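You operate a simulated robot arm through the tools that you are given. There is no shell and no other tool.

The job below is to be done with a simulated robot arm. You get a single attempt, and the scene is never put back.

TASK
Plug the lamp into the grey socket and light it.
Fine: the power strip is switched off while the plug goes in, and on again after. Leave the other plugs.
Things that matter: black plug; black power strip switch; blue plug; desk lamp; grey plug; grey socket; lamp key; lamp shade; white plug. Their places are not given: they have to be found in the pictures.

It is judged by the outcome, as a careful person would: the job done as asked, and still so three seconds after it is handed in. It fails if anything else is knocked over, pushed out of place, dropped, spilled or broken.

THE ROBOT
A 6-joint arm with a two-finger parallel gripper, fixed in place. Base frame: the origin is at the foot of the arm, x ahead of it, y to its left, z up. Units: m, degrees, N and s.
Its first joint turns from -166.0 to 166.0 degrees. Payload 3.91 kg.
Tool frame: the origin (TCP) lies between the finger pads and is the grasp point; the fingertips stand 0.03 m ahead of it; z points along the fingers, y is the line along which they close. The gripper opens to 0.11 m. The fingers are 0.02 m wide and 0.01 m thick; the gripper's body (0.048 by 0.112 m) begins 0.055 m behind the TCP.
Orientation is that of the tool frame in the base frame, as a unit quaternion [x, y, z, w]. With the fingers straight down and closing along the base's y, the tool's x points along the base's -x, its y along +y and its z along -z.

THE INTERFACE
- The arm moves only by the tool play_rows. Its argument "commands" is a list of rows, each a list of 7 numbers: the turn, a rotation vector about the tool's x, y, z in degrees, then the shift along the tool's x, y, z in m, then the closure, from 0 (fully open) to 1 (shut). In form: [[wx, wy, wz, x, y, z, hand], ...]. A call has 1 to 20 rows; each row shifts and turns the commanded pose from where the row before left it, along the tool's axes as they then stand. Rows are played at 5 a second. More than 0.05 m and 8.6 degrees between two rows, or a gripper value outside its range, and nothing of the call is played. Where a pose cannot be reached the arm comes as near as it can. A force on the tool above 40 N (or 10 N above the force at the start of the call, whichever is more), or a blocked arm, ends the call early, and 0.2 s more pass. Each finger travels about 0.108 m/s and halts on what it meets, pressing with about 28 N; the grip force reading is that of the motor and also rises with nothing between the fingers. The clock runs only during rows and for 0.2 s after the last one: add rows that do not move to give the fingers time. It gives the time, the measured TCP pose, the force on the tool (base axes), the opening and the grip force at its end, in the units of the frame above (readings bear some noise), with the torque about the TCP (base axes, N m) and any sound that the robot's microphone picked up.
- Cameras (640 x 400 px; columns grow to the right, rows downward): "scene" is fixed at [0.2118, -0.4905, 1.5205]; the picture's right is [-0.09, -1.00, 0.00], its down [-0.72, 0.06, -0.69] and it looks along [0.69, -0.06, -0.72] (base axes); focal length 225 px, centre (320, 200). "wrist" rides on the gripper at [0.072, 0.017, -0.103] in the tool frame; the picture's right is [-0.23, 0.97, 0.00], its down [-0.76, -0.18, -0.62] and it looks along [-0.61, -0.14, 0.78] (tool axes); focal length 222 px, centre (320, 200).
- snapshot(camera): a new picture of that camera. It takes no simulated time.
- point_at(camera, pixels): for up to 12 pixels [column, row] of the newest picture of that camera ("zoom" is the newest enlarged one), the place [x, y, z] in the base frame of the surface seen there, good to about 0.002 m, but the place of the scene camera against the robot may be out by one fixed shift of up to 0.025 m in any direction. It takes no simulated time.
- close_up(camera, box): a new picture of the part [left, top, right, bottom] of that camera's present view, enlarged. It takes no simulated time.
- finish_job(): hands the job in; it is judged then, once.

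Open the gripper and draw the arm clear of the work before you hand the job in, unless the task says otherwise.

The tools are called after ">>>" by a JSON object that holds its "op" and its "data". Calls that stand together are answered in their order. play_rows: Moves the arm, as the interface text tells. Its arguments: {"type":"object","properties":{"commands":{"type":"array","items":{"type":"array","items":{"type":"number"}}}},"required":["commands"]} The other tools are called the same way: snapshot (camera) takes a picture; point_at (camera, pixels) gives the place of the surface under pixels of a picture; close_up (camera, box) takes an enlarged picture of a part of a camera's view; finish_job () hands the job in.

At the start:

```text
clock: 0.0
tcp_pos: [0.634, 0.0424, 1.0997]
orientation: [-0.001, 1.0, 0.001, 0.001]
ft_force: [0.2, -0.3, 0.3]
wrist_torque: [0.01, 0.02, 0.0]
finger_gap: 0.1101
grip_force: 0.0
```

scene: 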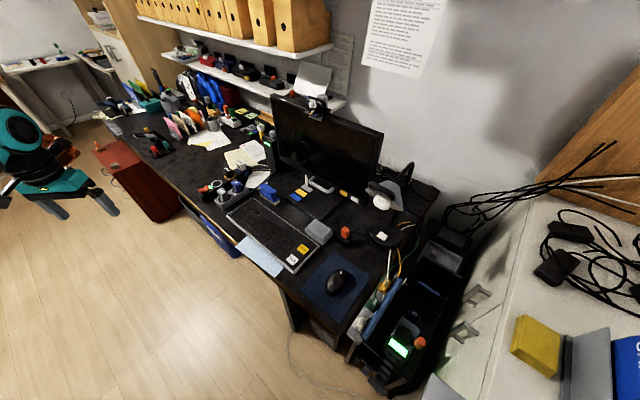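
wrist: 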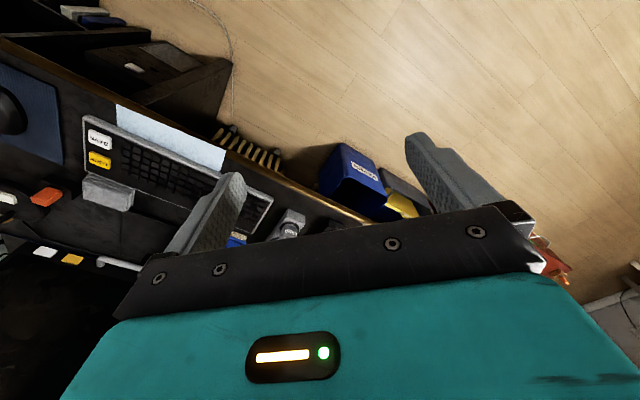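

The scene picture shows a dark desk with a monitor, keyboard and what may be a lamp near (390,200). I take enlarged pictures to find the lamp, plugs and power strip.

>>> {"op": "close_up", "data": {"camera": "scene", "box": [320, 140, 480, 240]}}

>>> {"op": "close_up", "data": {"camera": "scene", "box": [180, 140, 340, 240]}}

>>> {"op": "close_up", "data": {"camera": "scene", "box": [100, 60, 260, 160]}}

>>> {"op": "close_up", "data": {"camera": "scene", "box": [320, 240, 480, 340]}}

```text
4.00 times, centred on (400, 190) of scene
```

zoom: 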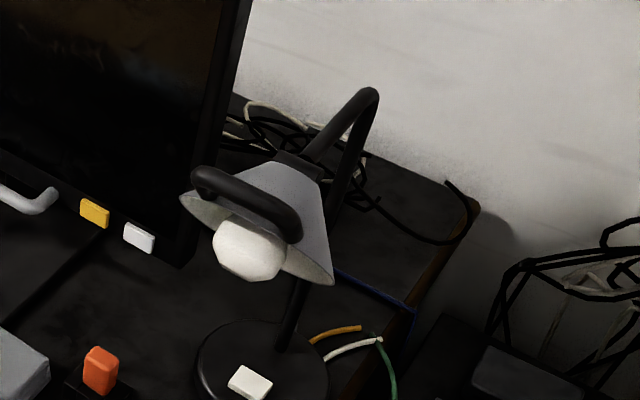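

```text
4.00 times, centred on (260, 190) of scene
```

zoom: 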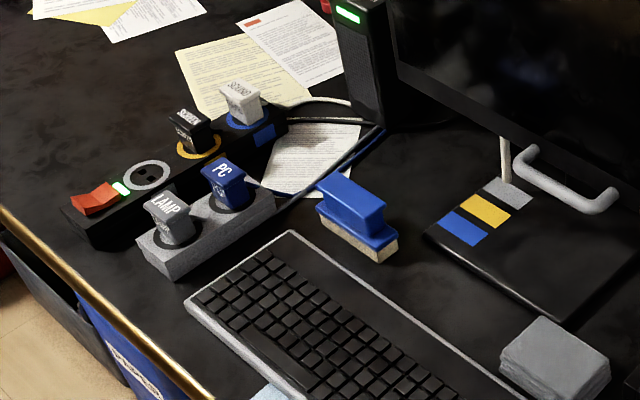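

```text
4.00 times, centred on (180, 110) of scene
```

zoom: 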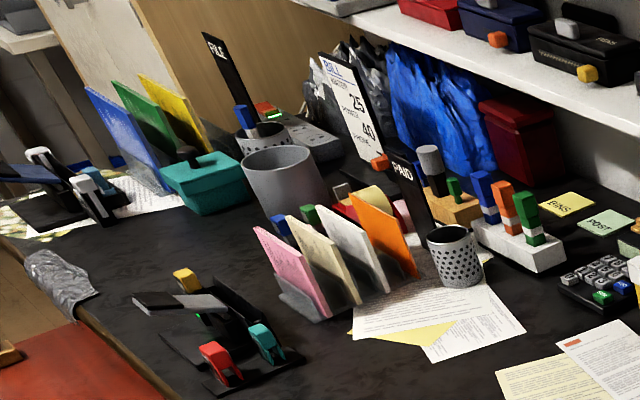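

```text
4.00 times, centred on (400, 290) of scene
```

zoom: 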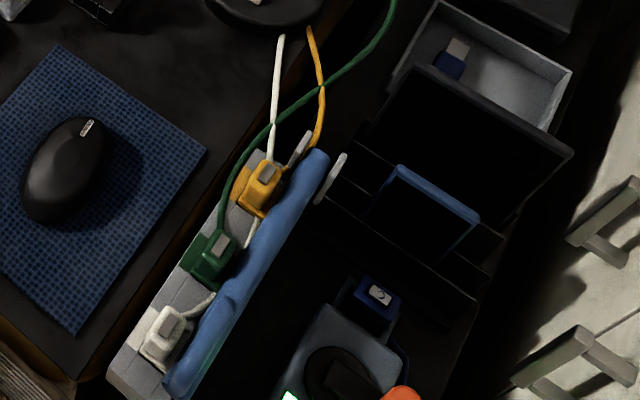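

The zoom shows a black power strip with a red rocker (zoom 95,200), an empty grey-ringed socket (zoom 148,175), black SCREEN and white SOUND plugs, and a grey block holding the grey LAMP plug and the blue PC plug. I look nearer.

>>> {"op": "close_up", "data": {"camera": "scene", "box": [192, 155, 272, 215]}}

>>> {"op": "close_up", "data": {"camera": "scene", "box": [360, 180, 440, 260]}}

>>> {"op": "snapshot", "data": {"camera": "wrist"}}

```text
6.67 times, centred on (232, 185) of scene
```

zoom: 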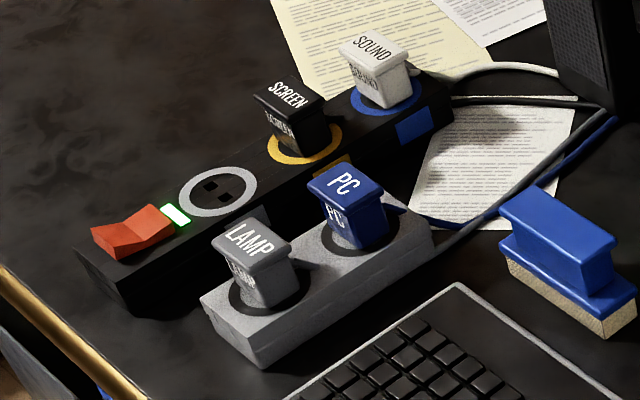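

```text
5.00 times, centred on (400, 220) of scene
```

zoom: 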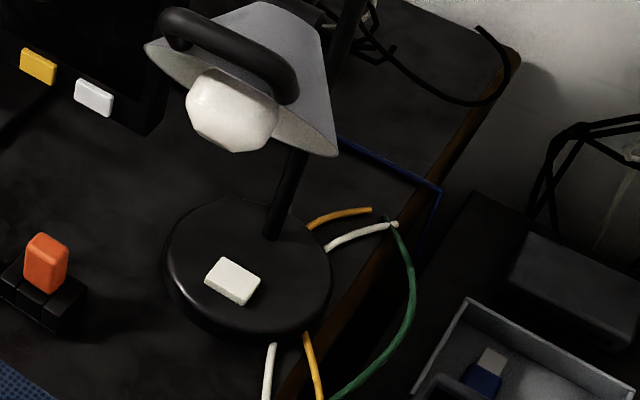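

```text
taken
```

wrist: 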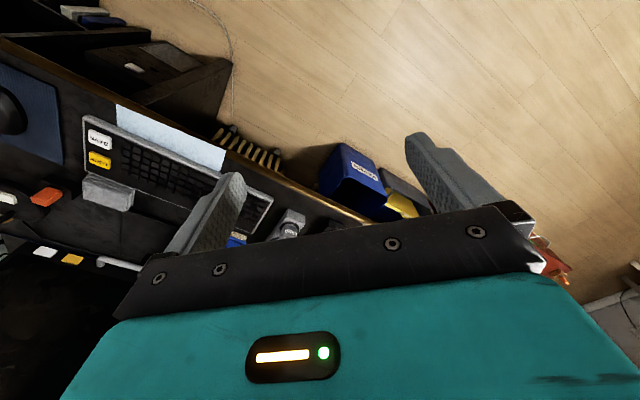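

The lamp has a white key on its base (zoom 232,280) and the strip sits to the left of the keyboard. I ask for places on the lamp first from the newest zoom.

>>> {"op": "point_at", "data": {"camera": "zoom", "pixels": [[232, 275], [208, 283], [222, 259], [258, 276], [240, 302], [245, 220], [190, 300], [230, 110], [300, 130], [175, 25], [285, 80], [270, 230]]}}

>>> {"op": "close_up", "data": {"camera": "scene", "box": [192, 155, 272, 215]}}

```text
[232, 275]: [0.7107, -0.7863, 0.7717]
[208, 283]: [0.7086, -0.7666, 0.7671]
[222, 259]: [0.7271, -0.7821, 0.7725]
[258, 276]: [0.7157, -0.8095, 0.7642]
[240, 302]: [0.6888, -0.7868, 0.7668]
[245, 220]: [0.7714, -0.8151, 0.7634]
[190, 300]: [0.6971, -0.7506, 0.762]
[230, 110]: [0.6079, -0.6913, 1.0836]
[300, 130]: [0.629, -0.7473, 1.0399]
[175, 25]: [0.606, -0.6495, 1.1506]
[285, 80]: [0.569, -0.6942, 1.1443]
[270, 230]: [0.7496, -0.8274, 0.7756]
```

```text
6.67 times, centred on (232, 185) of scene
```

zoom: 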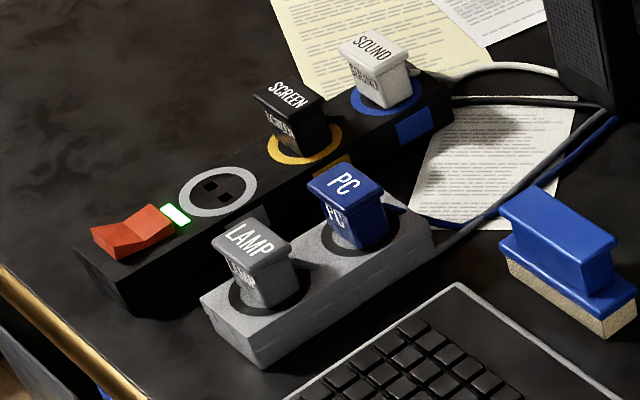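

Lamp key lies near (0.71,-0.79,0.77), about 1.06 m out. Now I ask for points on the strip, socket and LAMP plug in this zoom.

>>> {"op": "point_at", "data": {"camera": "zoom", "pixels": [[250, 240], [212, 243], [247, 219], [289, 246], [255, 264], [217, 191], [184, 200], [250, 183], [217, 215], [217, 167], [122, 228], [152, 210]]}}

>>> {"op": "point_at", "data": {"camera": "zoom", "pixels": [[95, 232], [170, 232], [125, 255], [175, 215], [265, 285], [343, 185], [287, 95], [371, 48], [205, 300], [265, 350], [430, 235], [130, 300]]}}

>>> {"op": "point_at", "data": {"camera": "zoom", "pixels": [[238, 275], [265, 272], [290, 280], [240, 300], [290, 300], [60, 280], [350, 300], [222, 184], [209, 188], [224, 198], [385, 345], [450, 290]]}}

```text
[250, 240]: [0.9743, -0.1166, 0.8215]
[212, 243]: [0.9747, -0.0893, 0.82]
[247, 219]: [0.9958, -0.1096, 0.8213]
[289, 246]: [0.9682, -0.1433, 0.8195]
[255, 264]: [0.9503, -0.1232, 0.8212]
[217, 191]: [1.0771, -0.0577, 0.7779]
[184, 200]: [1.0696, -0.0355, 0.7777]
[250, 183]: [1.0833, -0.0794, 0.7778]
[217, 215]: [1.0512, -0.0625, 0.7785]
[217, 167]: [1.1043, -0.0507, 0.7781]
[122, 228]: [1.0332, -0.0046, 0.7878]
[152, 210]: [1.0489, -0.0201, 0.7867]
```

```text
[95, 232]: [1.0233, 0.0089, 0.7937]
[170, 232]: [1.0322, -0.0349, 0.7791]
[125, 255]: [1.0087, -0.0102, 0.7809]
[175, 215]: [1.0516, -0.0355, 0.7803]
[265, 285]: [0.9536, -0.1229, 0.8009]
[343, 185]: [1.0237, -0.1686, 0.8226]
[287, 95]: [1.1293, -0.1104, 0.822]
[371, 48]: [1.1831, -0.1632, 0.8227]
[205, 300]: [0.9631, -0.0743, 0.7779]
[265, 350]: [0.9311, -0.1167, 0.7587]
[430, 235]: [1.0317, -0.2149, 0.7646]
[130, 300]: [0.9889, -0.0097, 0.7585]
```

```text
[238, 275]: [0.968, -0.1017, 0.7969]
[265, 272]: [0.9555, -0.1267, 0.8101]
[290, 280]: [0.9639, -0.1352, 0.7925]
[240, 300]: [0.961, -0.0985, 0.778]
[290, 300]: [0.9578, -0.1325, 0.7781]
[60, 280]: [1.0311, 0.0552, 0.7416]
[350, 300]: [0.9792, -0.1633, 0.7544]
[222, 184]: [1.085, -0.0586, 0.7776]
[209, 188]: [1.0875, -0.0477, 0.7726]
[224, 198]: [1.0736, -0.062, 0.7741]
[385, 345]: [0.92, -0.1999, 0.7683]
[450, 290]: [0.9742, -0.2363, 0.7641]
```

The strips run diagonally, LAMP plug cap near (0.973,-0.117,0.82) and empty grey socket near (1.078,-0.056,0.778). I take tighter enlargements of the switch, the socket and the plug.

>>> {"op": "close_up", "data": {"camera": "scene", "box": [200, 174, 232, 194]}}

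>>> {"op": "close_up", "data": {"camera": "scene", "box": [214, 178, 246, 204]}}

>>> {"op": "close_up", "data": {"camera": "scene", "box": [378, 225, 418, 250]}}

```text
16.00 times, centred on (216, 184) of scene
```

zoom: 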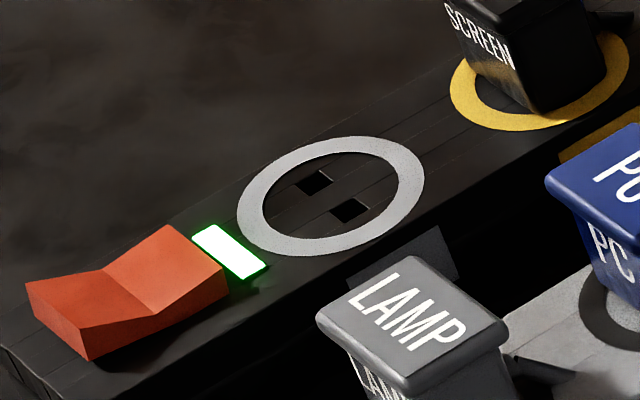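

```text
15.38 times, centred on (230, 191) of scene
```

zoom: 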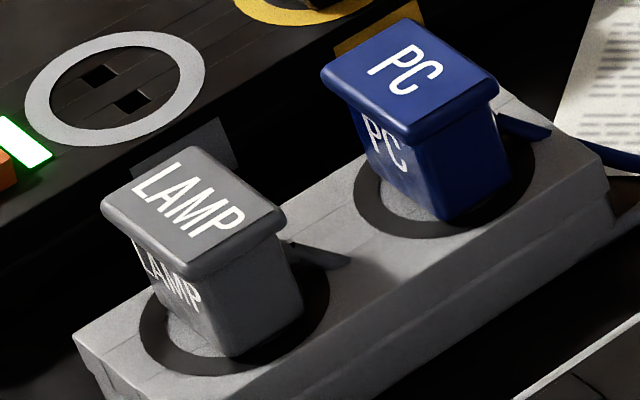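

```text
16.00 times, centred on (398, 238) of scene
```

zoom: 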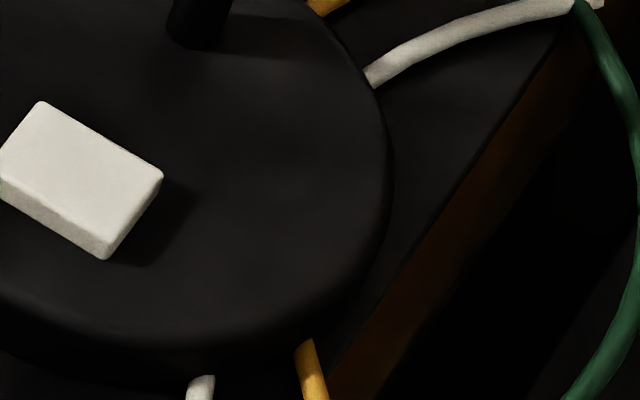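

The rocker shows two faces meeting in a valley at (130,290) of the first zoom. I retake that zoom and ask for the heights of both halves, to know which end stands up.

>>> {"op": "close_up", "data": {"camera": "scene", "box": [200, 174, 232, 194]}}

>>> {"op": "point_at", "data": {"camera": "zoom", "pixels": [[32, 287], [100, 350], [108, 275], [150, 312], [170, 230], [222, 280], [65, 300], [165, 270], [230, 250], [313, 183], [348, 210], [20, 330]]}}

>>> {"op": "point_at", "data": {"camera": "zoom", "pixels": [[240, 205], [423, 175], [345, 138], [310, 253], [282, 210], [380, 180], [410, 260], [322, 315], [500, 330], [410, 390], [100, 380], [300, 160]]}}

```text
16.00 times, centred on (216, 184) of scene
```

zoom: 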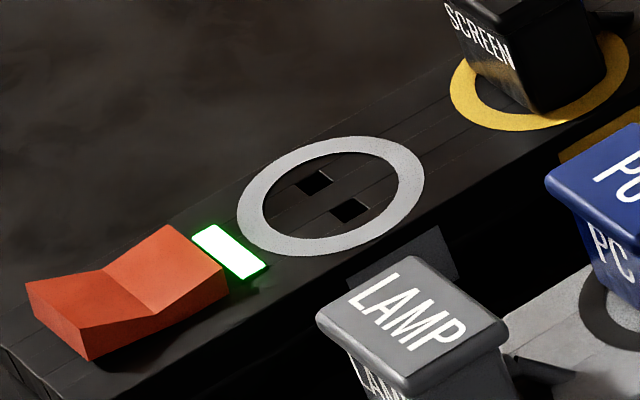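

```text
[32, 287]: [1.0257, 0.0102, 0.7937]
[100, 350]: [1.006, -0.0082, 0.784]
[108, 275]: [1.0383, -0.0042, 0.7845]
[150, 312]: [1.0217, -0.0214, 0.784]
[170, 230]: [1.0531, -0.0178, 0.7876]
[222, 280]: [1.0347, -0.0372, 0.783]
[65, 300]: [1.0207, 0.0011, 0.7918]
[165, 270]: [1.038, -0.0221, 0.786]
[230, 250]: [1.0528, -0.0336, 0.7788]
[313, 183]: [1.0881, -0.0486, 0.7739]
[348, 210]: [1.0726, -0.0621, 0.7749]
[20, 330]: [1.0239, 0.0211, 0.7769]
```

```text
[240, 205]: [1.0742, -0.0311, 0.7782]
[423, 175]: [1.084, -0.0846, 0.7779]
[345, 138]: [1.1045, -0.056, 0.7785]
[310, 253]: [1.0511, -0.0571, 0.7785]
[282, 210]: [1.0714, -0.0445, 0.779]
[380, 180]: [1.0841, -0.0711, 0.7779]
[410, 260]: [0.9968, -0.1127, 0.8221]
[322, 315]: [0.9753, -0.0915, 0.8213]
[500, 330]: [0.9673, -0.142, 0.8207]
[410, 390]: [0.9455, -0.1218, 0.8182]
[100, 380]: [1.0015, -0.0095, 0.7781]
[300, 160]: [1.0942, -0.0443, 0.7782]
```

The outer end of the rocker (32,287 → z 0.794) stands higher than the end by the green light (z 0.786), so pressing the outer end switches off. I check the surroundings (monitor, shelf, tower) for clearance.

>>> {"op": "snapshot", "data": {"camera": "scene"}}

>>> {"op": "point_at", "data": {"camera": "scene", "pixels": [[273, 100], [380, 135], [318, 100], [275, 170], [262, 143], [270, 165], [345, 102], [300, 90], [310, 75], [250, 130], [368, 190], [326, 185]]}}

>>> {"op": "point_at", "data": {"camera": "scene", "pixels": [[240, 85], [190, 65], [215, 70], [277, 193], [265, 190], [290, 220], [235, 210], [215, 160], [240, 95], [412, 165], [400, 185], [385, 200]]}}

```text
taken
```

scene: 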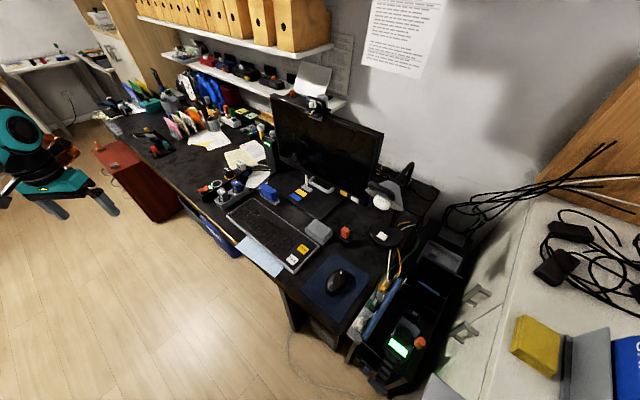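

```text
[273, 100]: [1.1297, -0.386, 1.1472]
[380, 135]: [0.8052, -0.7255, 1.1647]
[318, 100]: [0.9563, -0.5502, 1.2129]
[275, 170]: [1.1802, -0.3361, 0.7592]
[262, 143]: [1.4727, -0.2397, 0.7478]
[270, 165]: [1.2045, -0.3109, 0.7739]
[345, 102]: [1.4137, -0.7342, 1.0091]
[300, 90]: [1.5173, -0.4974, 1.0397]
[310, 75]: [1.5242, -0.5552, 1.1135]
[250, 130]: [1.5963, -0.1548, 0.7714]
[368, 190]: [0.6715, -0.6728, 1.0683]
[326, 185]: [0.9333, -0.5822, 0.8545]
```

```text
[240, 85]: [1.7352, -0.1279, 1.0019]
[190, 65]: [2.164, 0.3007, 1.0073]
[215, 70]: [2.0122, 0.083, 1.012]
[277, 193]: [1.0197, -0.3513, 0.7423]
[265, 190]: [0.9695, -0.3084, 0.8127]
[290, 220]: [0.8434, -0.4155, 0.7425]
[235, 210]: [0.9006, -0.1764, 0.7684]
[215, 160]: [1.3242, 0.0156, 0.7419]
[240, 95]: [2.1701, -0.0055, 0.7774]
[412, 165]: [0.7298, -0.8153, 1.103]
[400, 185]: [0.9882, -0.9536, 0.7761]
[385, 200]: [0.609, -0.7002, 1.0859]
```

Nothing stands near the arm's path at z≈1.05 over the strip; the monitor begins at (1.13,-0.39). I move forward at height to bring the wrist camera over the strip.

>>> {"op": "play_rows", "data": {"commands": [[0, 0, 0, -0.036, -0.012, 0.008, 0], [0, 0, 0, -0.036, -0.012, 0.008, 0], [0, 0, 0, -0.036, -0.012, 0.008, 0], [0, 0, 0, -0.036, -0.012, 0.008, 0], [0, 0, 0, -0.036, -0.012, 0.008, 0], [0, 0, 0, 0, 0, 0, 0]]}}

>>> {"op": "snapshot", "data": {"camera": "wrist"}}

>>> {"op": "snapshot", "data": {"camera": "scene"}}

```text
clock: 1.4
tcp_pos: [0.8144, -0.0155, 1.0588]
orientation: [-0.001, 1.0, 0.001, 0.001]
ft_force: [0.3, 0.4, -0.3]
wrist_torque: [0.02, 0.01, -0.01]
finger_gap: 0.11
grip_force: 0.0
```

```text
taken
```

wrist: 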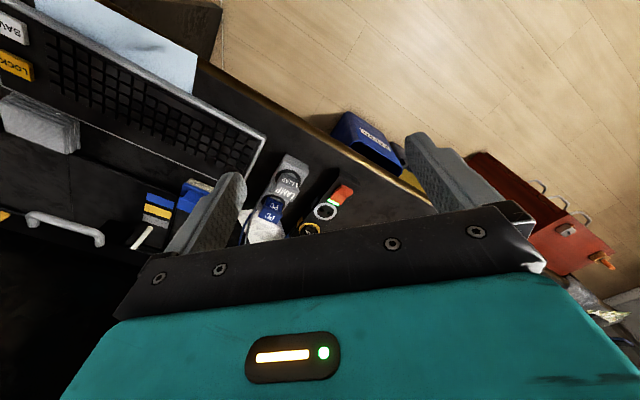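

```text
taken
```

scene: 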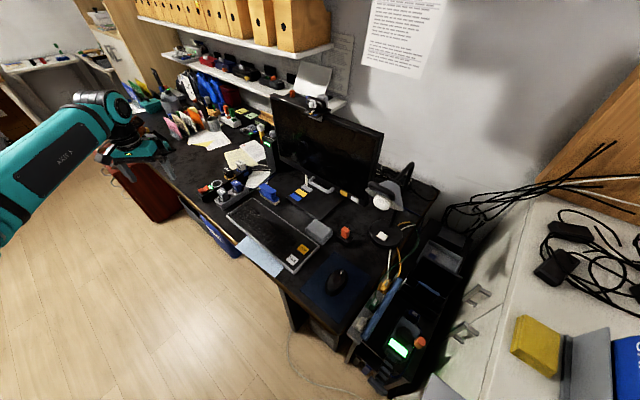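

The wrist view shows LAMP (287,180), PC (270,207), rocker (343,192) and socket ring (325,212). I enlarge it and read places to fix the scene camera's shift.

>>> {"op": "close_up", "data": {"camera": "wrist", "box": [230, 140, 390, 240]}}

```text
4.00 times, centred on (310, 190) of wrist
```

zoom: 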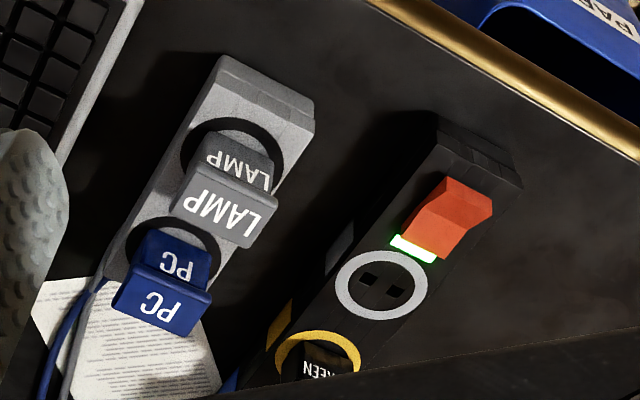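

I read the corresponding corners and ring points in this wrist zoom.

>>> {"op": "point_at", "data": {"camera": "zoom", "pixels": [[190, 166], [272, 200], [244, 244], [176, 206], [225, 205], [369, 282], [395, 294], [336, 283], [427, 288], [382, 252], [380, 319], [415, 248]]}}

>>> {"op": "point_at", "data": {"camera": "zoom", "pixels": [[450, 182], [488, 208], [445, 200], [468, 213], [435, 205], [460, 228], [412, 232], [440, 256], [437, 115], [520, 187], [220, 60], [313, 110]]}}

>>> {"op": "point_at", "data": {"camera": "zoom", "pixels": [[205, 150], [235, 160], [260, 175], [160, 300], [205, 258], [60, 330], [100, 285], [250, 120], [330, 360], [300, 350], [560, 250], [420, 220]]}}

```text
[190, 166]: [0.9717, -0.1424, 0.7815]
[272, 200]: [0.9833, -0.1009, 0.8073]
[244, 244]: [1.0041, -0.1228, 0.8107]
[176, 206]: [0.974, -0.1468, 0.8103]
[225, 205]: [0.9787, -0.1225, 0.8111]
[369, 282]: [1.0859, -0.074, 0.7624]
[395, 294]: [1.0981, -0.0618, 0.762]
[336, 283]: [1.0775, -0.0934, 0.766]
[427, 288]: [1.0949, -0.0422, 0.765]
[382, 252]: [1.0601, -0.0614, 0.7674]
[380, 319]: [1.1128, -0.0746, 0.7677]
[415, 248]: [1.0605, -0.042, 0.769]
```

```text
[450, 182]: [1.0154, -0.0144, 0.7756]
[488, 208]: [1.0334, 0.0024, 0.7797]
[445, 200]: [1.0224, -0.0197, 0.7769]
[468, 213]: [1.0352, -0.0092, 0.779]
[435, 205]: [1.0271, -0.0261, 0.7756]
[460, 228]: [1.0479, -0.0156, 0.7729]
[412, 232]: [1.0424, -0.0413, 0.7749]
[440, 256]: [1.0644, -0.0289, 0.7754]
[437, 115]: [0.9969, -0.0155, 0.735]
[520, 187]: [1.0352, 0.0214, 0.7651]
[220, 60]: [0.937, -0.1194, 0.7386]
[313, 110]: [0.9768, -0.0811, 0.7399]
```

```text
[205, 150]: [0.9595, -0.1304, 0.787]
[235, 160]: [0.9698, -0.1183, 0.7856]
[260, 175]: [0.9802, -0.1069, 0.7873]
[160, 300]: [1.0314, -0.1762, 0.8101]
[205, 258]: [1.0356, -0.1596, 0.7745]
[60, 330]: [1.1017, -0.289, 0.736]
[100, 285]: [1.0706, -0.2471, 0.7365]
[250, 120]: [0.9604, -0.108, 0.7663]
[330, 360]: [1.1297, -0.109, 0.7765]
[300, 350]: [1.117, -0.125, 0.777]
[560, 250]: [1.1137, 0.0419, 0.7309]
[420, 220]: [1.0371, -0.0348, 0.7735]
```

The two cameras agree with a fixed shift of about (+0.008,-0.010,-0.012) from scene to base; the socket centre is about (1.086,-0.068,0.767) and the LAMP cap centre about (0.979,-0.126,0.811). I test how far the vertical tool reaches by going above the socket at z 0.95.

>>> {"op": "play_rows", "data": {"commands": [[0, 0, 0, -0.0389, -0.0075, 0.0156, 0], [0, 0, 0, -0.0389, -0.0075, 0.0156, 0], [0, 0, 0, -0.0389, -0.0075, 0.0156, 0], [0, 0, 0, -0.0389, -0.0075, 0.0156, 0], [0, 0, 0, -0.0389, -0.0075, 0.0156, 0], [0, 0, 0, -0.0389, -0.0075, 0.0156, 0], [0, 0, 0, -0.0389, -0.0075, 0.0156, 0], [0, 0, 0, 0, 0, 0, 0]]}}

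>>> {"op": "snapshot", "data": {"camera": "scene"}}

>>> {"op": "snapshot", "data": {"camera": "wrist"}}

```text
clock: 3.2
tcp_pos: [1.0819, -0.0701, 0.943]
orientation: [0.0, 1.0, 0.001, -0.002]
ft_force: [0.6, 0.3, -1.3]
wrist_torque: [0.03, 0.08, -0.02]
finger_gap: 0.11
grip_force: 0.0
out of reach, approached as far as the arm can: row 7
```

```text
taken
```

scene: 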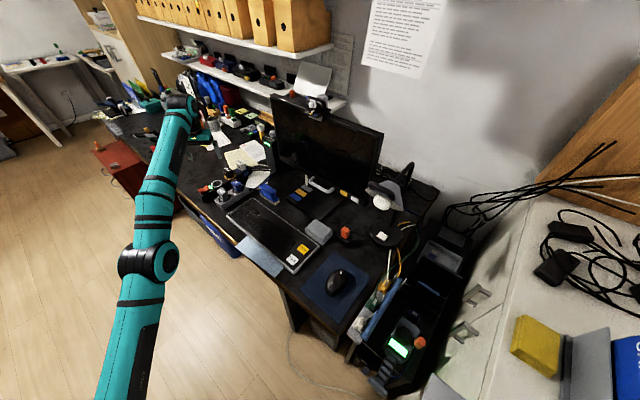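

```text
taken
```

wrist: 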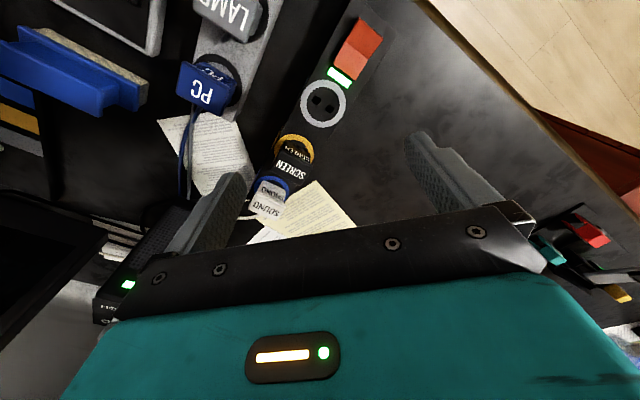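

The arm is nearly straight here with the tool at (1.082,-0.070,0.943); reach should grow lower down since the shoulder sits lower. I test by descending to z 0.87, still above the plug caps at 0.811.

>>> {"op": "play_rows", "data": {"commands": [[0, 0, 0, 0, 0, 0.027, 0], [0, 0, 0, 0, 0, 0.027, 0], [0, 0, 0, 0, 0, 0.026, 0], [0, 0, 0, 0, 0, 0, 0]]}}

>>> {"op": "close_up", "data": {"camera": "wrist", "box": [160, 0, 480, 200]}}

```text
clock: 4.2
tcp_pos: [1.0802, -0.069, 0.8652]
orientation: [0.001, 1.0, 0.002, 0.0]
ft_force: [-0.2, 0.2, 0.1]
wrist_torque: [0.0, 0.01, -0.01]
finger_gap: 0.11
grip_force: 0.0
```

```text
2.00 times, centred on (320, 100) of wrist
```

zoom: 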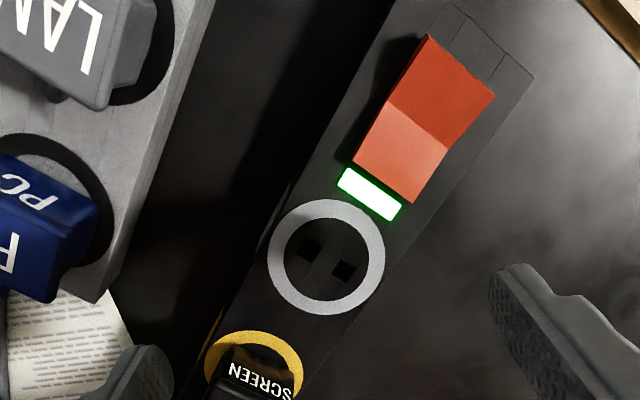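

The vertical tool reached (1.080,-0.069,0.865) freely, so vertical work is feasible. I read close-range positions: socket holes (311,249),(341,269), ring edges, rocker corners.

>>> {"op": "point_at", "data": {"camera": "zoom", "pixels": [[310, 250], [341, 270], [274, 255], [378, 258], [327, 206], [326, 309], [428, 40], [490, 98], [388, 105], [446, 147], [358, 162], [412, 197]]}}

>>> {"op": "point_at", "data": {"camera": "zoom", "pixels": [[440, 85], [405, 150], [370, 195], [50, 30], [30, 200], [105, 100], [130, 60], [80, 190], [60, 140], [5, 270], [95, 210], [50, 300]]}}

```text
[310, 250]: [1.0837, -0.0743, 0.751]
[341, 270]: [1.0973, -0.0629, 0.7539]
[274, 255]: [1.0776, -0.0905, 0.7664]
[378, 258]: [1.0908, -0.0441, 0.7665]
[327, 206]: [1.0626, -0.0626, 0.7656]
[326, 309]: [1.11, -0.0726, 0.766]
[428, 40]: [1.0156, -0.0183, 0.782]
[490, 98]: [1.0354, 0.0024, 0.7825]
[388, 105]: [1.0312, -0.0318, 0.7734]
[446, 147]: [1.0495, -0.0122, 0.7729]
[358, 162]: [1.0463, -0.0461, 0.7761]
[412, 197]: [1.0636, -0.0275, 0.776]
```

```text
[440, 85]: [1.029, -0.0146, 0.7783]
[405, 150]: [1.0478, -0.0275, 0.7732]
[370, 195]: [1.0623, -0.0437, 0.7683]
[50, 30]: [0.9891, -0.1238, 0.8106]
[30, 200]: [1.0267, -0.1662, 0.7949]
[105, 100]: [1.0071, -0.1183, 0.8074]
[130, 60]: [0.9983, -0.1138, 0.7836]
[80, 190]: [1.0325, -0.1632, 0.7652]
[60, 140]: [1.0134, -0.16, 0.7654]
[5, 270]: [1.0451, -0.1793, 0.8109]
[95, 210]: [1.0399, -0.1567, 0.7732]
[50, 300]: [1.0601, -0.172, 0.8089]
```

The ring centre is (1.0855,-0.0675,0.766), rocker centre (1.040,-0.022) with outer end mid (1.0255,-0.008,0.782). I turn the tool 45° about its axis so the fingers line up with the strips, and close the fingers.

>>> {"op": "play_rows", "data": {"commands": [[0, 0, 7.5, 0, 0, -0.005, 0.3], [0, 0, 7.5, 0, 0, -0.005, 0.6], [0, 0, 7.5, 0, 0, 0, 0.9], [0, 0, 7.5, 0, 0, 0, 1], [0, 0, 7.5, 0, 0, 0, 1], [0, 0, 7.5, 0, 0, 0, 1], [0, 0, 0, 0, 0, 0, 1]]}}

>>> {"op": "snapshot", "data": {"camera": "wrist"}}

```text
clock: 5.8
tcp_pos: [1.0789, -0.0699, 0.8768]
orientation: [0.383, 0.924, 0.0, 0.001]
ft_force: [-1.2, 0.1, -0.8]
wrist_torque: [-0.01, -0.02, -0.01]
finger_gap: 0.0
grip_force: 27.8
```

```text
taken
```

wrist: 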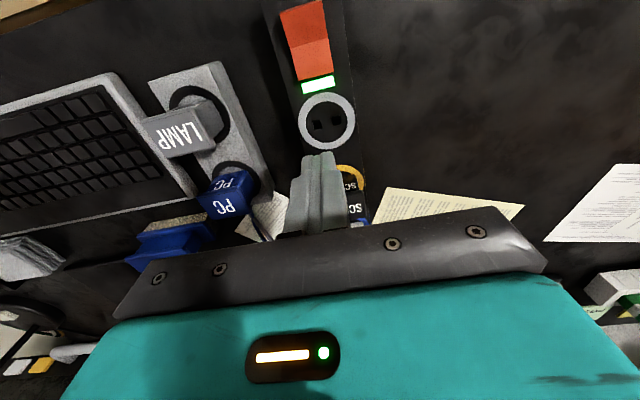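

Orientation is now aligned (fingers closed at (315,160), rocker ahead at (308,40)). I move over the rocker's outer half at (1.0295,-0.0115) and lower to just above it.

>>> {"op": "play_rows", "data": {"commands": [[0, 0, 0, 0.0254, 0.0021, 0, 1], [0, 0, 0, 0.0254, 0.0021, 0, 1], [0, 0, 0, 0.0254, 0.0021, 0, 1], [0, 0, 0, 0, 0, 0.025, 1], [0, 0, 0, 0, 0, 0.025, 1], [0, 0, 0, 0, 0, 0, 1]]}}

>>> {"op": "snapshot", "data": {"camera": "wrist"}}

>>> {"op": "close_up", "data": {"camera": "wrist", "box": [240, 80, 400, 240]}}

>>> {"op": "close_up", "data": {"camera": "scene", "box": [180, 150, 260, 200]}}

```text
clock: 7.2
tcp_pos: [1.0304, -0.0104, 0.8269]
orientation: [0.383, 0.924, 0.001, 0.0]
ft_force: [0.0, 0.6, 0.0]
wrist_torque: [0.0, 0.0, 0.03]
finger_gap: 0.0001
grip_force: 28.5
```

```text
taken
```

wrist: 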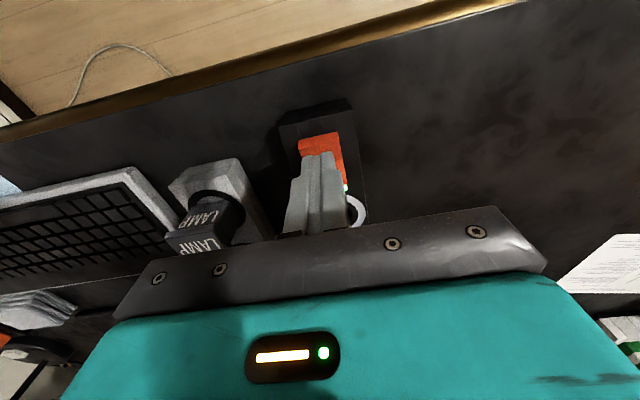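

```text
2.50 times, centred on (320, 160) of wrist
```

zoom: 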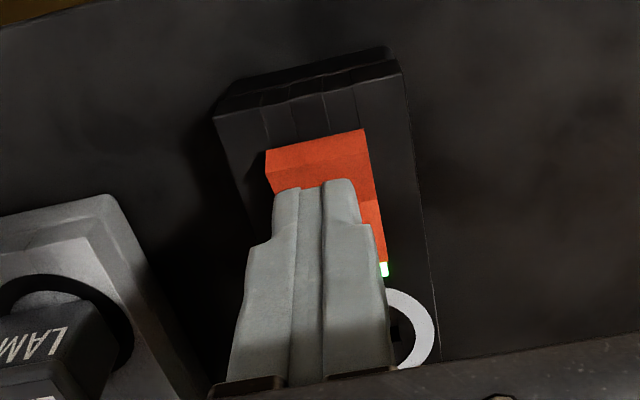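

```text
8.00 times, centred on (220, 175) of scene
```

zoom: 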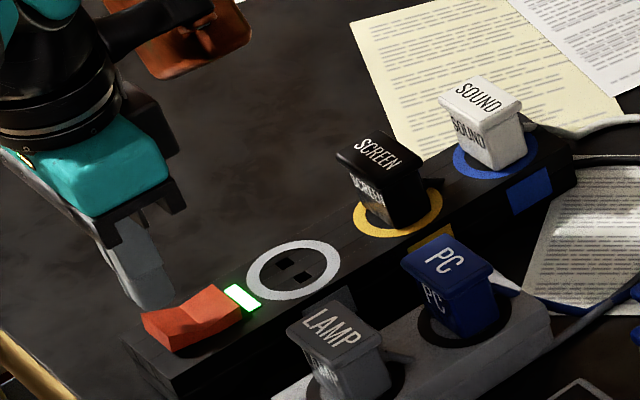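

The closed fingertips hover 15 mm above the rocker's outer half, with its outer edge visible at zoom (265–365,140). I press down slowly.

>>> {"op": "play_rows", "data": {"commands": [[0, 0, 0, 0, 0, 0.008, 1], [0, 0, 0, 0, 0, 0.005, 1], [0, 0, 0, 0, 0, 0.003, 1], [0, 0, 0, 0, 0, 0.002, 1], [0, 0, 0, 0, 0, 0.002, 1], [0, 0, 0, 0, 0, 0.001, 1]]}}

>>> {"op": "close_up", "data": {"camera": "scene", "box": [180, 150, 260, 200]}}

>>> {"op": "close_up", "data": {"camera": "wrist", "box": [240, 80, 400, 240]}}

```text
clock: 8.6
tcp_pos: [1.0305, -0.0108, 0.8057]
orientation: [0.382, 0.924, 0.001, 0.001]
ft_force: [-0.1, -0.8, 3.0]
wrist_torque: [-0.03, 0.01, -0.01]
finger_gap: 0.0
grip_force: 28.0
```

```text
8.00 times, centred on (220, 175) of scene
```

zoom: 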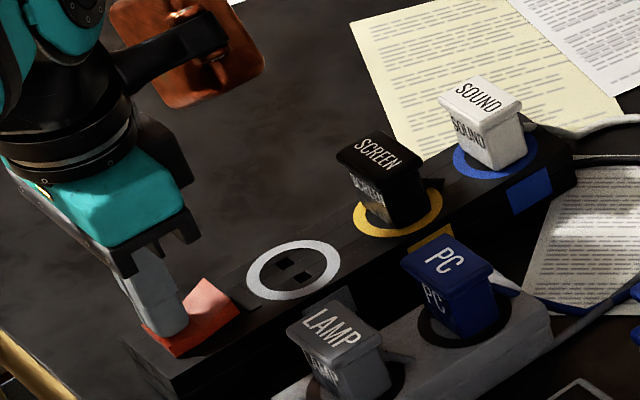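

```text
2.50 times, centred on (320, 160) of wrist
```

zoom: 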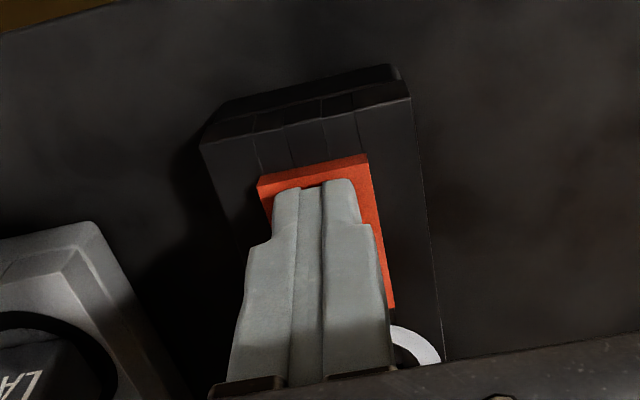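

The green light is out now; the rocker tipped with only 3 N. I rise and check that it stays off.

>>> {"op": "play_rows", "data": {"commands": [[0, 0, 0, 0, 0, -0.02, 1], [0, 0, 0, 0, 0, -0.03, 1], [0, 0, 0, 0, 0, -0.03, 1], [0, 0, 0, 0, 0, 0, 1]]}}

>>> {"op": "close_up", "data": {"camera": "scene", "box": [180, 150, 260, 200]}}

>>> {"op": "snapshot", "data": {"camera": "wrist"}}

```text
clock: 9.6
tcp_pos: [1.029, -0.0126, 0.8855]
orientation: [0.383, 0.924, 0.001, 0.0]
ft_force: [-0.9, 0.5, -0.3]
wrist_torque: [-0.02, -0.01, -0.03]
finger_gap: 0.0
grip_force: 28.3
```

```text
8.00 times, centred on (220, 175) of scene
```

zoom: 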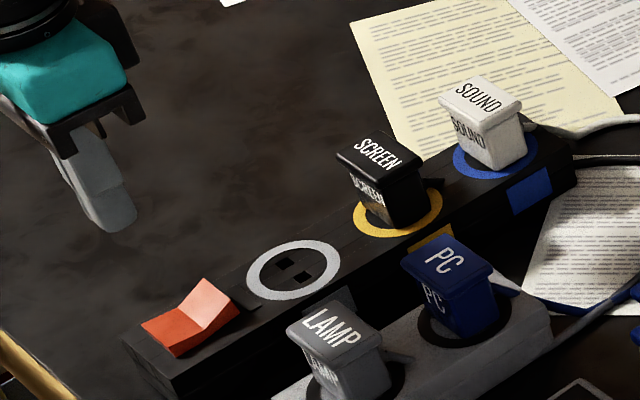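

```text
taken
```

wrist: 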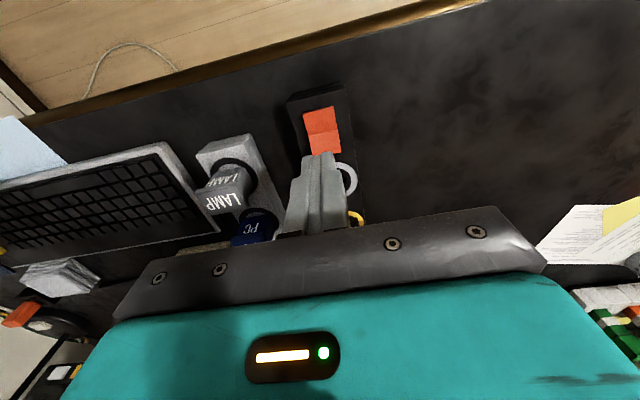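

The strip is off and stays off (no green light, inner end now raised). I move above the LAMP plug at about (0.979,-0.1255) with the fingers part-open to look straight at it.

>>> {"op": "play_rows", "data": {"commands": [[0, 0, 0, -0.0148, -0.0384, 0, 0.6], [0, 0, 0, -0.0148, -0.0384, 0, 0.3], [0, 0, 0, -0.0149, -0.0384, 0, 0.3], [0, 0, 0, 0, 0, 0, 0.3], [0, 0, 0, 0, 0, 0, 0.3]]}}

>>> {"op": "snapshot", "data": {"camera": "wrist"}}

>>> {"op": "close_up", "data": {"camera": "wrist", "box": [240, 80, 400, 220]}}

```text
clock: 10.8
tcp_pos: [0.9771, -0.1244, 0.8834]
orientation: [0.383, 0.924, 0.001, 0.0]
ft_force: [0.1, -0.1, -0.1]
wrist_torque: [-0.01, 0.01, 0.0]
finger_gap: 0.077
grip_force: 0.1
```

```text
taken
```

wrist: 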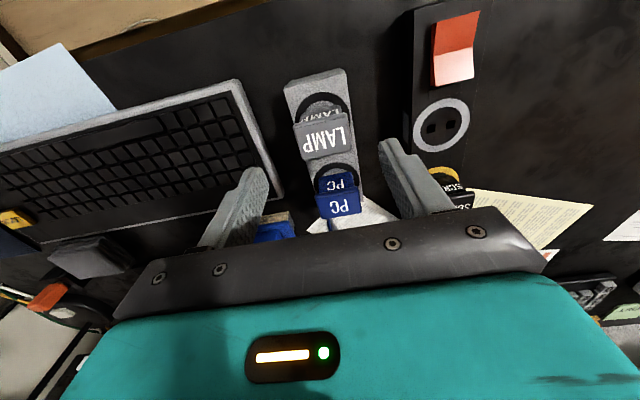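

```text
2.86 times, centred on (320, 150) of wrist
```

zoom: 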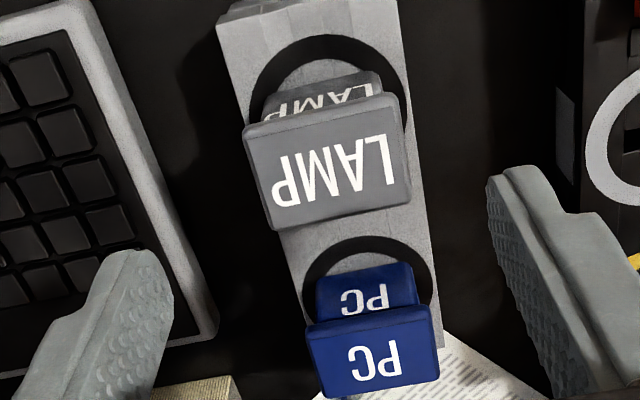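

The LAMP cap spans zoom (243–411, 97–230) between the open fingers. I read its corners, the PC cap and the socket from here.

>>> {"op": "point_at", "data": {"camera": "zoom", "pixels": [[250, 140], [392, 108], [405, 195], [278, 222], [330, 160], [265, 112], [378, 85], [320, 70], [252, 95], [402, 95], [372, 330], [330, 40]]}}

>>> {"op": "snapshot", "data": {"camera": "wrist"}}

>>> {"op": "point_at", "data": {"camera": "wrist", "pixels": [[416, 127], [467, 126], [442, 101], [441, 151], [431, 129], [452, 124], [434, 85], [473, 78], [441, 12], [480, 15], [437, 50], [476, 46]]}}

```text
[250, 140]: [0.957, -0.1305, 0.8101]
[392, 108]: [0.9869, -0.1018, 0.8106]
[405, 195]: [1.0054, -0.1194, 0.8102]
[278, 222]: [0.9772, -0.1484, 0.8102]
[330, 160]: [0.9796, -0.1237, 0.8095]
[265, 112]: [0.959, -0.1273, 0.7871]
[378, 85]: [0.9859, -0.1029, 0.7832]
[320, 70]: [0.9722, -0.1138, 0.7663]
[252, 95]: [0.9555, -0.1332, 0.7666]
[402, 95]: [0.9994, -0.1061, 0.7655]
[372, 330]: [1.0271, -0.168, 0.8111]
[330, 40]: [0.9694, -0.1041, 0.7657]
```

```text
taken
```

wrist: 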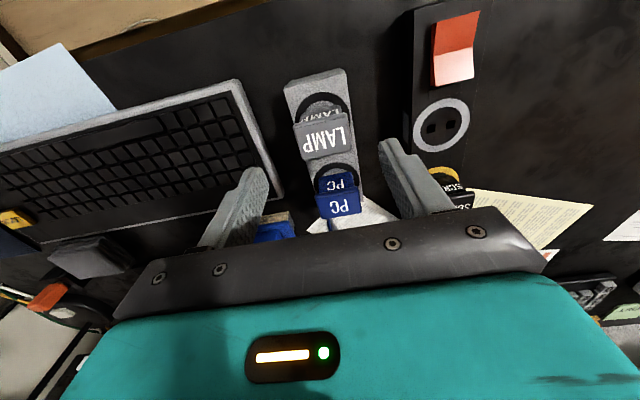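

```text
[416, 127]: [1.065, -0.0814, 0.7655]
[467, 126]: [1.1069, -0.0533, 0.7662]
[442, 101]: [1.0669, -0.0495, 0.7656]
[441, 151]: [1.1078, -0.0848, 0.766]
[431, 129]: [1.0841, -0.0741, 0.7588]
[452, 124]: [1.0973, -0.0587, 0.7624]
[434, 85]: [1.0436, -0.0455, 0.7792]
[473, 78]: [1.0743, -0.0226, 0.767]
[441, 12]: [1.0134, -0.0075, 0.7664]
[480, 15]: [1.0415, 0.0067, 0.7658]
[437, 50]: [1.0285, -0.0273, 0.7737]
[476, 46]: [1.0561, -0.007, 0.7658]
```

Cap centre averages (0.9816,-0.125,0.810) and the socket centre (1.086,-0.0674). I hold still a few moments for another pose reading to average out noise.

>>> {"op": "play_rows", "data": {"commands": [[0, 0, 0, 0, 0, 0, 0.3]]}}

>>> {"op": "play_rows", "data": {"commands": [[0, 0, 0, 0, 0, 0, 0.3]]}}

>>> {"op": "play_rows", "data": {"commands": [[0, 0, 0, 0, 0, 0, 0.3]]}}

```text
clock: 11.2
tcp_pos: [0.9769, -0.1245, 0.884]
orientation: [0.383, 0.924, 0.001, 0.001]
ft_force: [0.3, 0.2, -0.3]
wrist_torque: [0.03, -0.01, 0.01]
finger_gap: 0.0768
grip_force: 0.0
```

```text
clock: 11.6
tcp_pos: [0.977, -0.1248, 0.885]
orientation: [0.383, 0.924, 0.0, 0.0]
ft_force: [-0.6, -0.2, 0.0]
wrist_torque: [0.0, 0.02, 0.01]
finger_gap: 0.0769
grip_force: 0.2
```

```text
clock: 12.0
tcp_pos: [0.9766, -0.1246, 0.884]
orientation: [0.382, 0.924, 0.002, 0.0]
ft_force: [0.9, -1.1, -0.9]
wrist_torque: [0.04, 0.01, -0.01]
finger_gap: 0.0769
grip_force: 0.0
```

Steady at (0.977,-0.1246,0.884). I centre on the cap and lower halfway, then look before closing in.

>>> {"op": "play_rows", "data": {"commands": [[0, 0, 0, -0.0035, 0.003, 0.01, 0.3], [0, 0, 0, 0, 0, 0.02, 0.3], [0, 0, 0, 0, 0, 0.02, 0.3], [0, 0, 0, 0, 0, 0, 0.3]]}}

>>> {"op": "close_up", "data": {"camera": "wrist", "box": [220, 90, 420, 230]}}

>>> {"op": "close_up", "data": {"camera": "scene", "box": [192, 150, 272, 210]}}

```text
clock: 13.0
tcp_pos: [0.9854, -0.1251, 0.8346]
orientation: [0.383, 0.924, 0.001, 0.0]
ft_force: [-0.1, 0.2, 0.4]
wrist_torque: [-0.04, 0.04, 0.01]
finger_gap: 0.077
grip_force: 0.1
```

```text
2.86 times, centred on (320, 160) of wrist
```

zoom: 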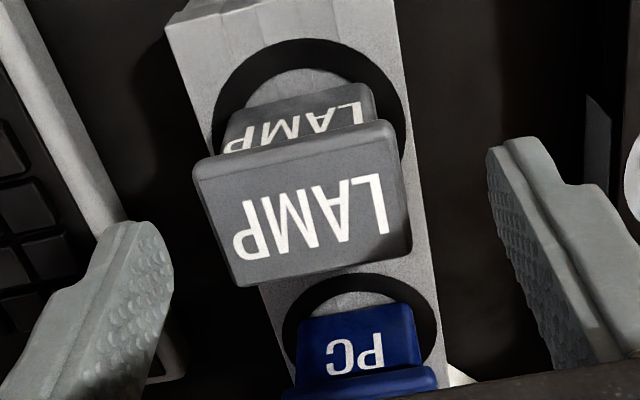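

```text
6.67 times, centred on (232, 180) of scene
```

zoom: 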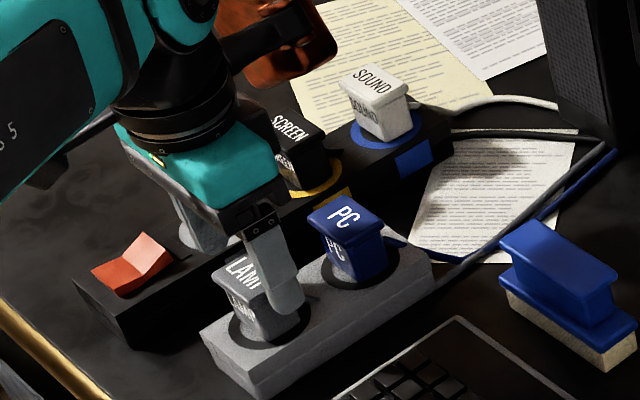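

Now the TCP reads (0.9854,-0.1251,0.8346), 4 mm forward of intended. I re-read the cap corners from this closer view before correcting.

>>> {"op": "close_up", "data": {"camera": "wrist", "box": [220, 90, 420, 230]}}

>>> {"op": "point_at", "data": {"camera": "zoom", "pixels": [[202, 172], [388, 130], [404, 245], [240, 278], [300, 205], [228, 155], [370, 110], [295, 225], [225, 120], [400, 130], [330, 80], [360, 345]]}}

>>> {"op": "play_rows", "data": {"commands": [[0, 0, 0, 0, 0, 0, 0.3]]}}

```text
2.86 times, centred on (320, 160) of wrist
```

zoom: 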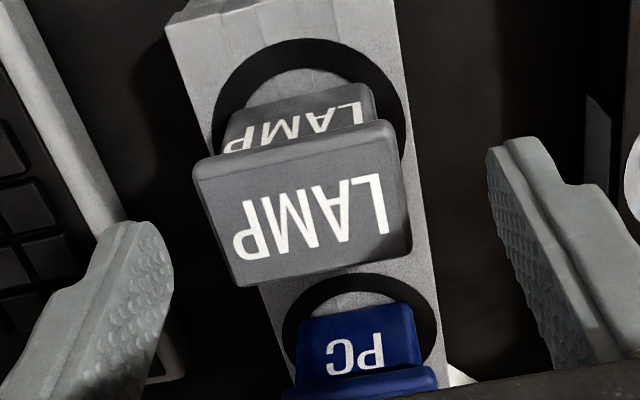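

```text
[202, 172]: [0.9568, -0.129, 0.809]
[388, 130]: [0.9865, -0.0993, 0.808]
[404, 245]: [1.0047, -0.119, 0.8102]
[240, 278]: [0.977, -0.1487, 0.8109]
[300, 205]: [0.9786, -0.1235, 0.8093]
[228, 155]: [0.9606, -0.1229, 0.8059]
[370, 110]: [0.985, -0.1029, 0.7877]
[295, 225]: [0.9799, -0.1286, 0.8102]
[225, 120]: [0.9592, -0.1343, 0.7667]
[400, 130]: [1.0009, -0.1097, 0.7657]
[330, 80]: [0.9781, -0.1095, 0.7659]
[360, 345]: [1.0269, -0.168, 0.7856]
```

```text
clock: 13.4
tcp_pos: [0.985, -0.1243, 0.8346]
orientation: [0.383, 0.924, 0.001, 0.0]
ft_force: [0.3, 0.4, 0.0]
wrist_torque: [-0.02, -0.02, 0.03]
finger_gap: 0.0769
grip_force: 0.1
```

Cap centre reads (0.9813,-0.124); TCP is (0.9852,-0.1247). I correct by about 4 mm and lower so the pads span the cap (TCP z 0.802).

>>> {"op": "play_rows", "data": {"commands": [[0, 0, 0, 0.0033, -0.0023, 0.006, 0.3], [0, 0, 0, 0, 0, 0.012, 0.3], [0, 0, 0, 0, 0, 0.01, 0.3], [0, 0, 0, 0, 0, 0.004, 0.3], [0, 0, 0, 0, 0, 0, 0.3]]}}

>>> {"op": "close_up", "data": {"camera": "wrist", "box": [220, 90, 420, 230]}}

>>> {"op": "close_up", "data": {"camera": "scene", "box": [200, 165, 264, 213]}}

```text
clock: 14.6
tcp_pos: [0.9803, -0.125, 0.8033]
orientation: [0.383, 0.924, 0.001, 0.001]
ft_force: [-0.3, -0.1, 0.0]
wrist_torque: [-0.02, 0.01, 0.0]
finger_gap: 0.077
grip_force: 0.1
```

```text
2.86 times, centred on (320, 160) of wrist
```

zoom: 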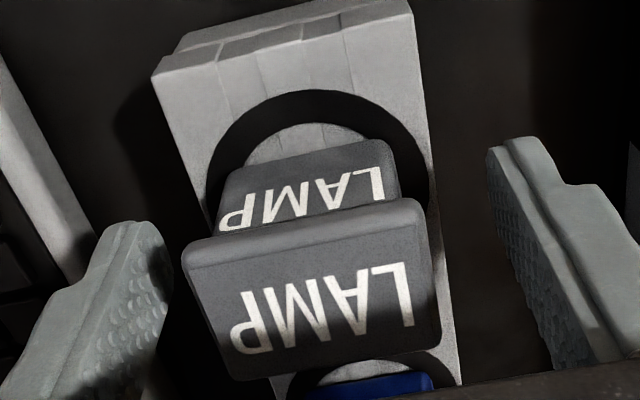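

```text
8.33 times, centred on (232, 189) of scene
```

zoom: 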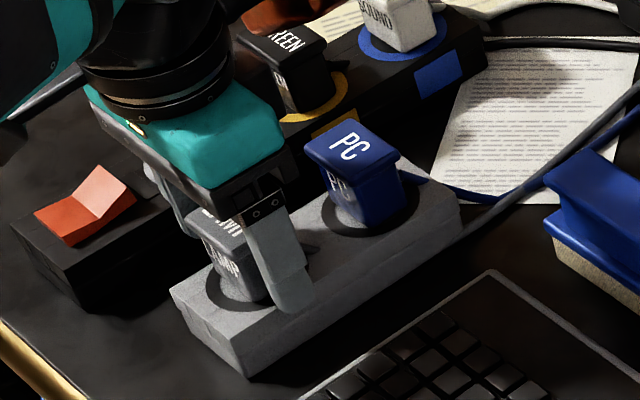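

The TCP is within 1.5 mm of the cap centre with a finger on either side. I close the fingers on the plug.

>>> {"op": "play_rows", "data": {"commands": [[0, 0, 0, 0, 0, 0, 0.5], [0, 0, 0, 0, 0, 0, 0.6], [0, 0, 0, 0, 0, 0, 0.8], [0, 0, 0, 0, 0, 0, 1], [0, 0, 0, 0, 0, 0, 1]]}}

>>> {"op": "close_up", "data": {"camera": "wrist", "box": [220, 90, 420, 230]}}

>>> {"op": "close_up", "data": {"camera": "scene", "box": [200, 165, 264, 213]}}

```text
clock: 15.8
tcp_pos: [0.9808, -0.1235, 0.8029]
orientation: [0.382, 0.924, 0.001, 0.0]
ft_force: [0.4, -0.3, 1.8]
wrist_torque: [-0.06, 0.01, -0.01]
finger_gap: 0.0449
grip_force: 28.1
```

```text
2.86 times, centred on (320, 160) of wrist
```

zoom: 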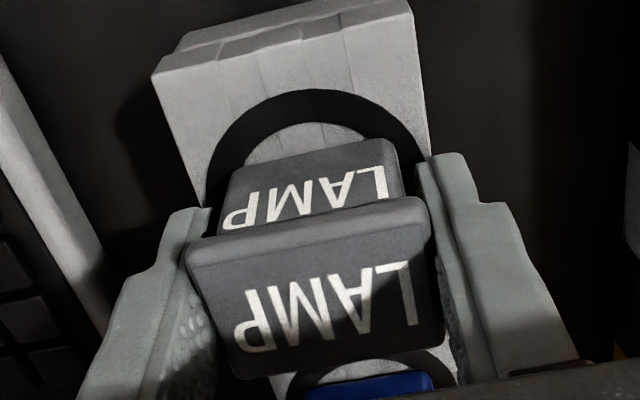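

```text
8.33 times, centred on (232, 189) of scene
```

zoom: 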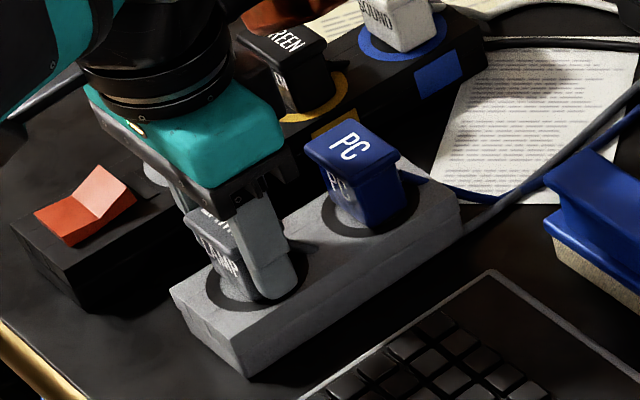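

Gripped with gap 0.0449. I pull straight up slowly and watch that the grey block stays down.

>>> {"op": "play_rows", "data": {"commands": [[0, 0, 0, 0, 0, -0.005, 1], [0, 0, 0, 0, 0, -0.008, 1], [0, 0, 0, 0, 0, -0.012, 1], [0, 0, 0, 0, 0, -0.015, 1], [0, 0, 0, 0, 0, 0, 1]]}}

>>> {"op": "close_up", "data": {"camera": "wrist", "box": [220, 90, 420, 230]}}

>>> {"op": "close_up", "data": {"camera": "scene", "box": [200, 165, 264, 213]}}

```text
clock: 17.0
tcp_pos: [0.9806, -0.1233, 0.8439]
orientation: [0.382, 0.924, 0.001, 0.0]
ft_force: [0.1, 0.1, -0.6]
wrist_torque: [-0.01, 0.0, 0.0]
finger_gap: 0.0451
grip_force: 28.0
```

```text
2.86 times, centred on (320, 160) of wrist
```

zoom: 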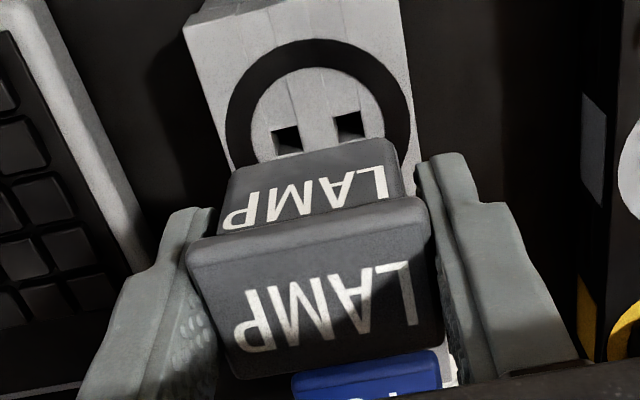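

```text
8.33 times, centred on (232, 189) of scene
```

zoom: 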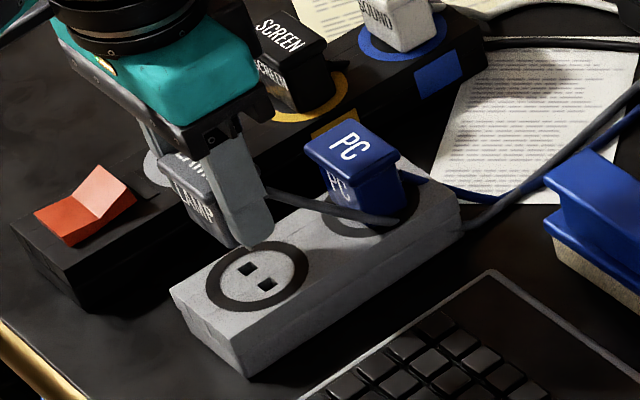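

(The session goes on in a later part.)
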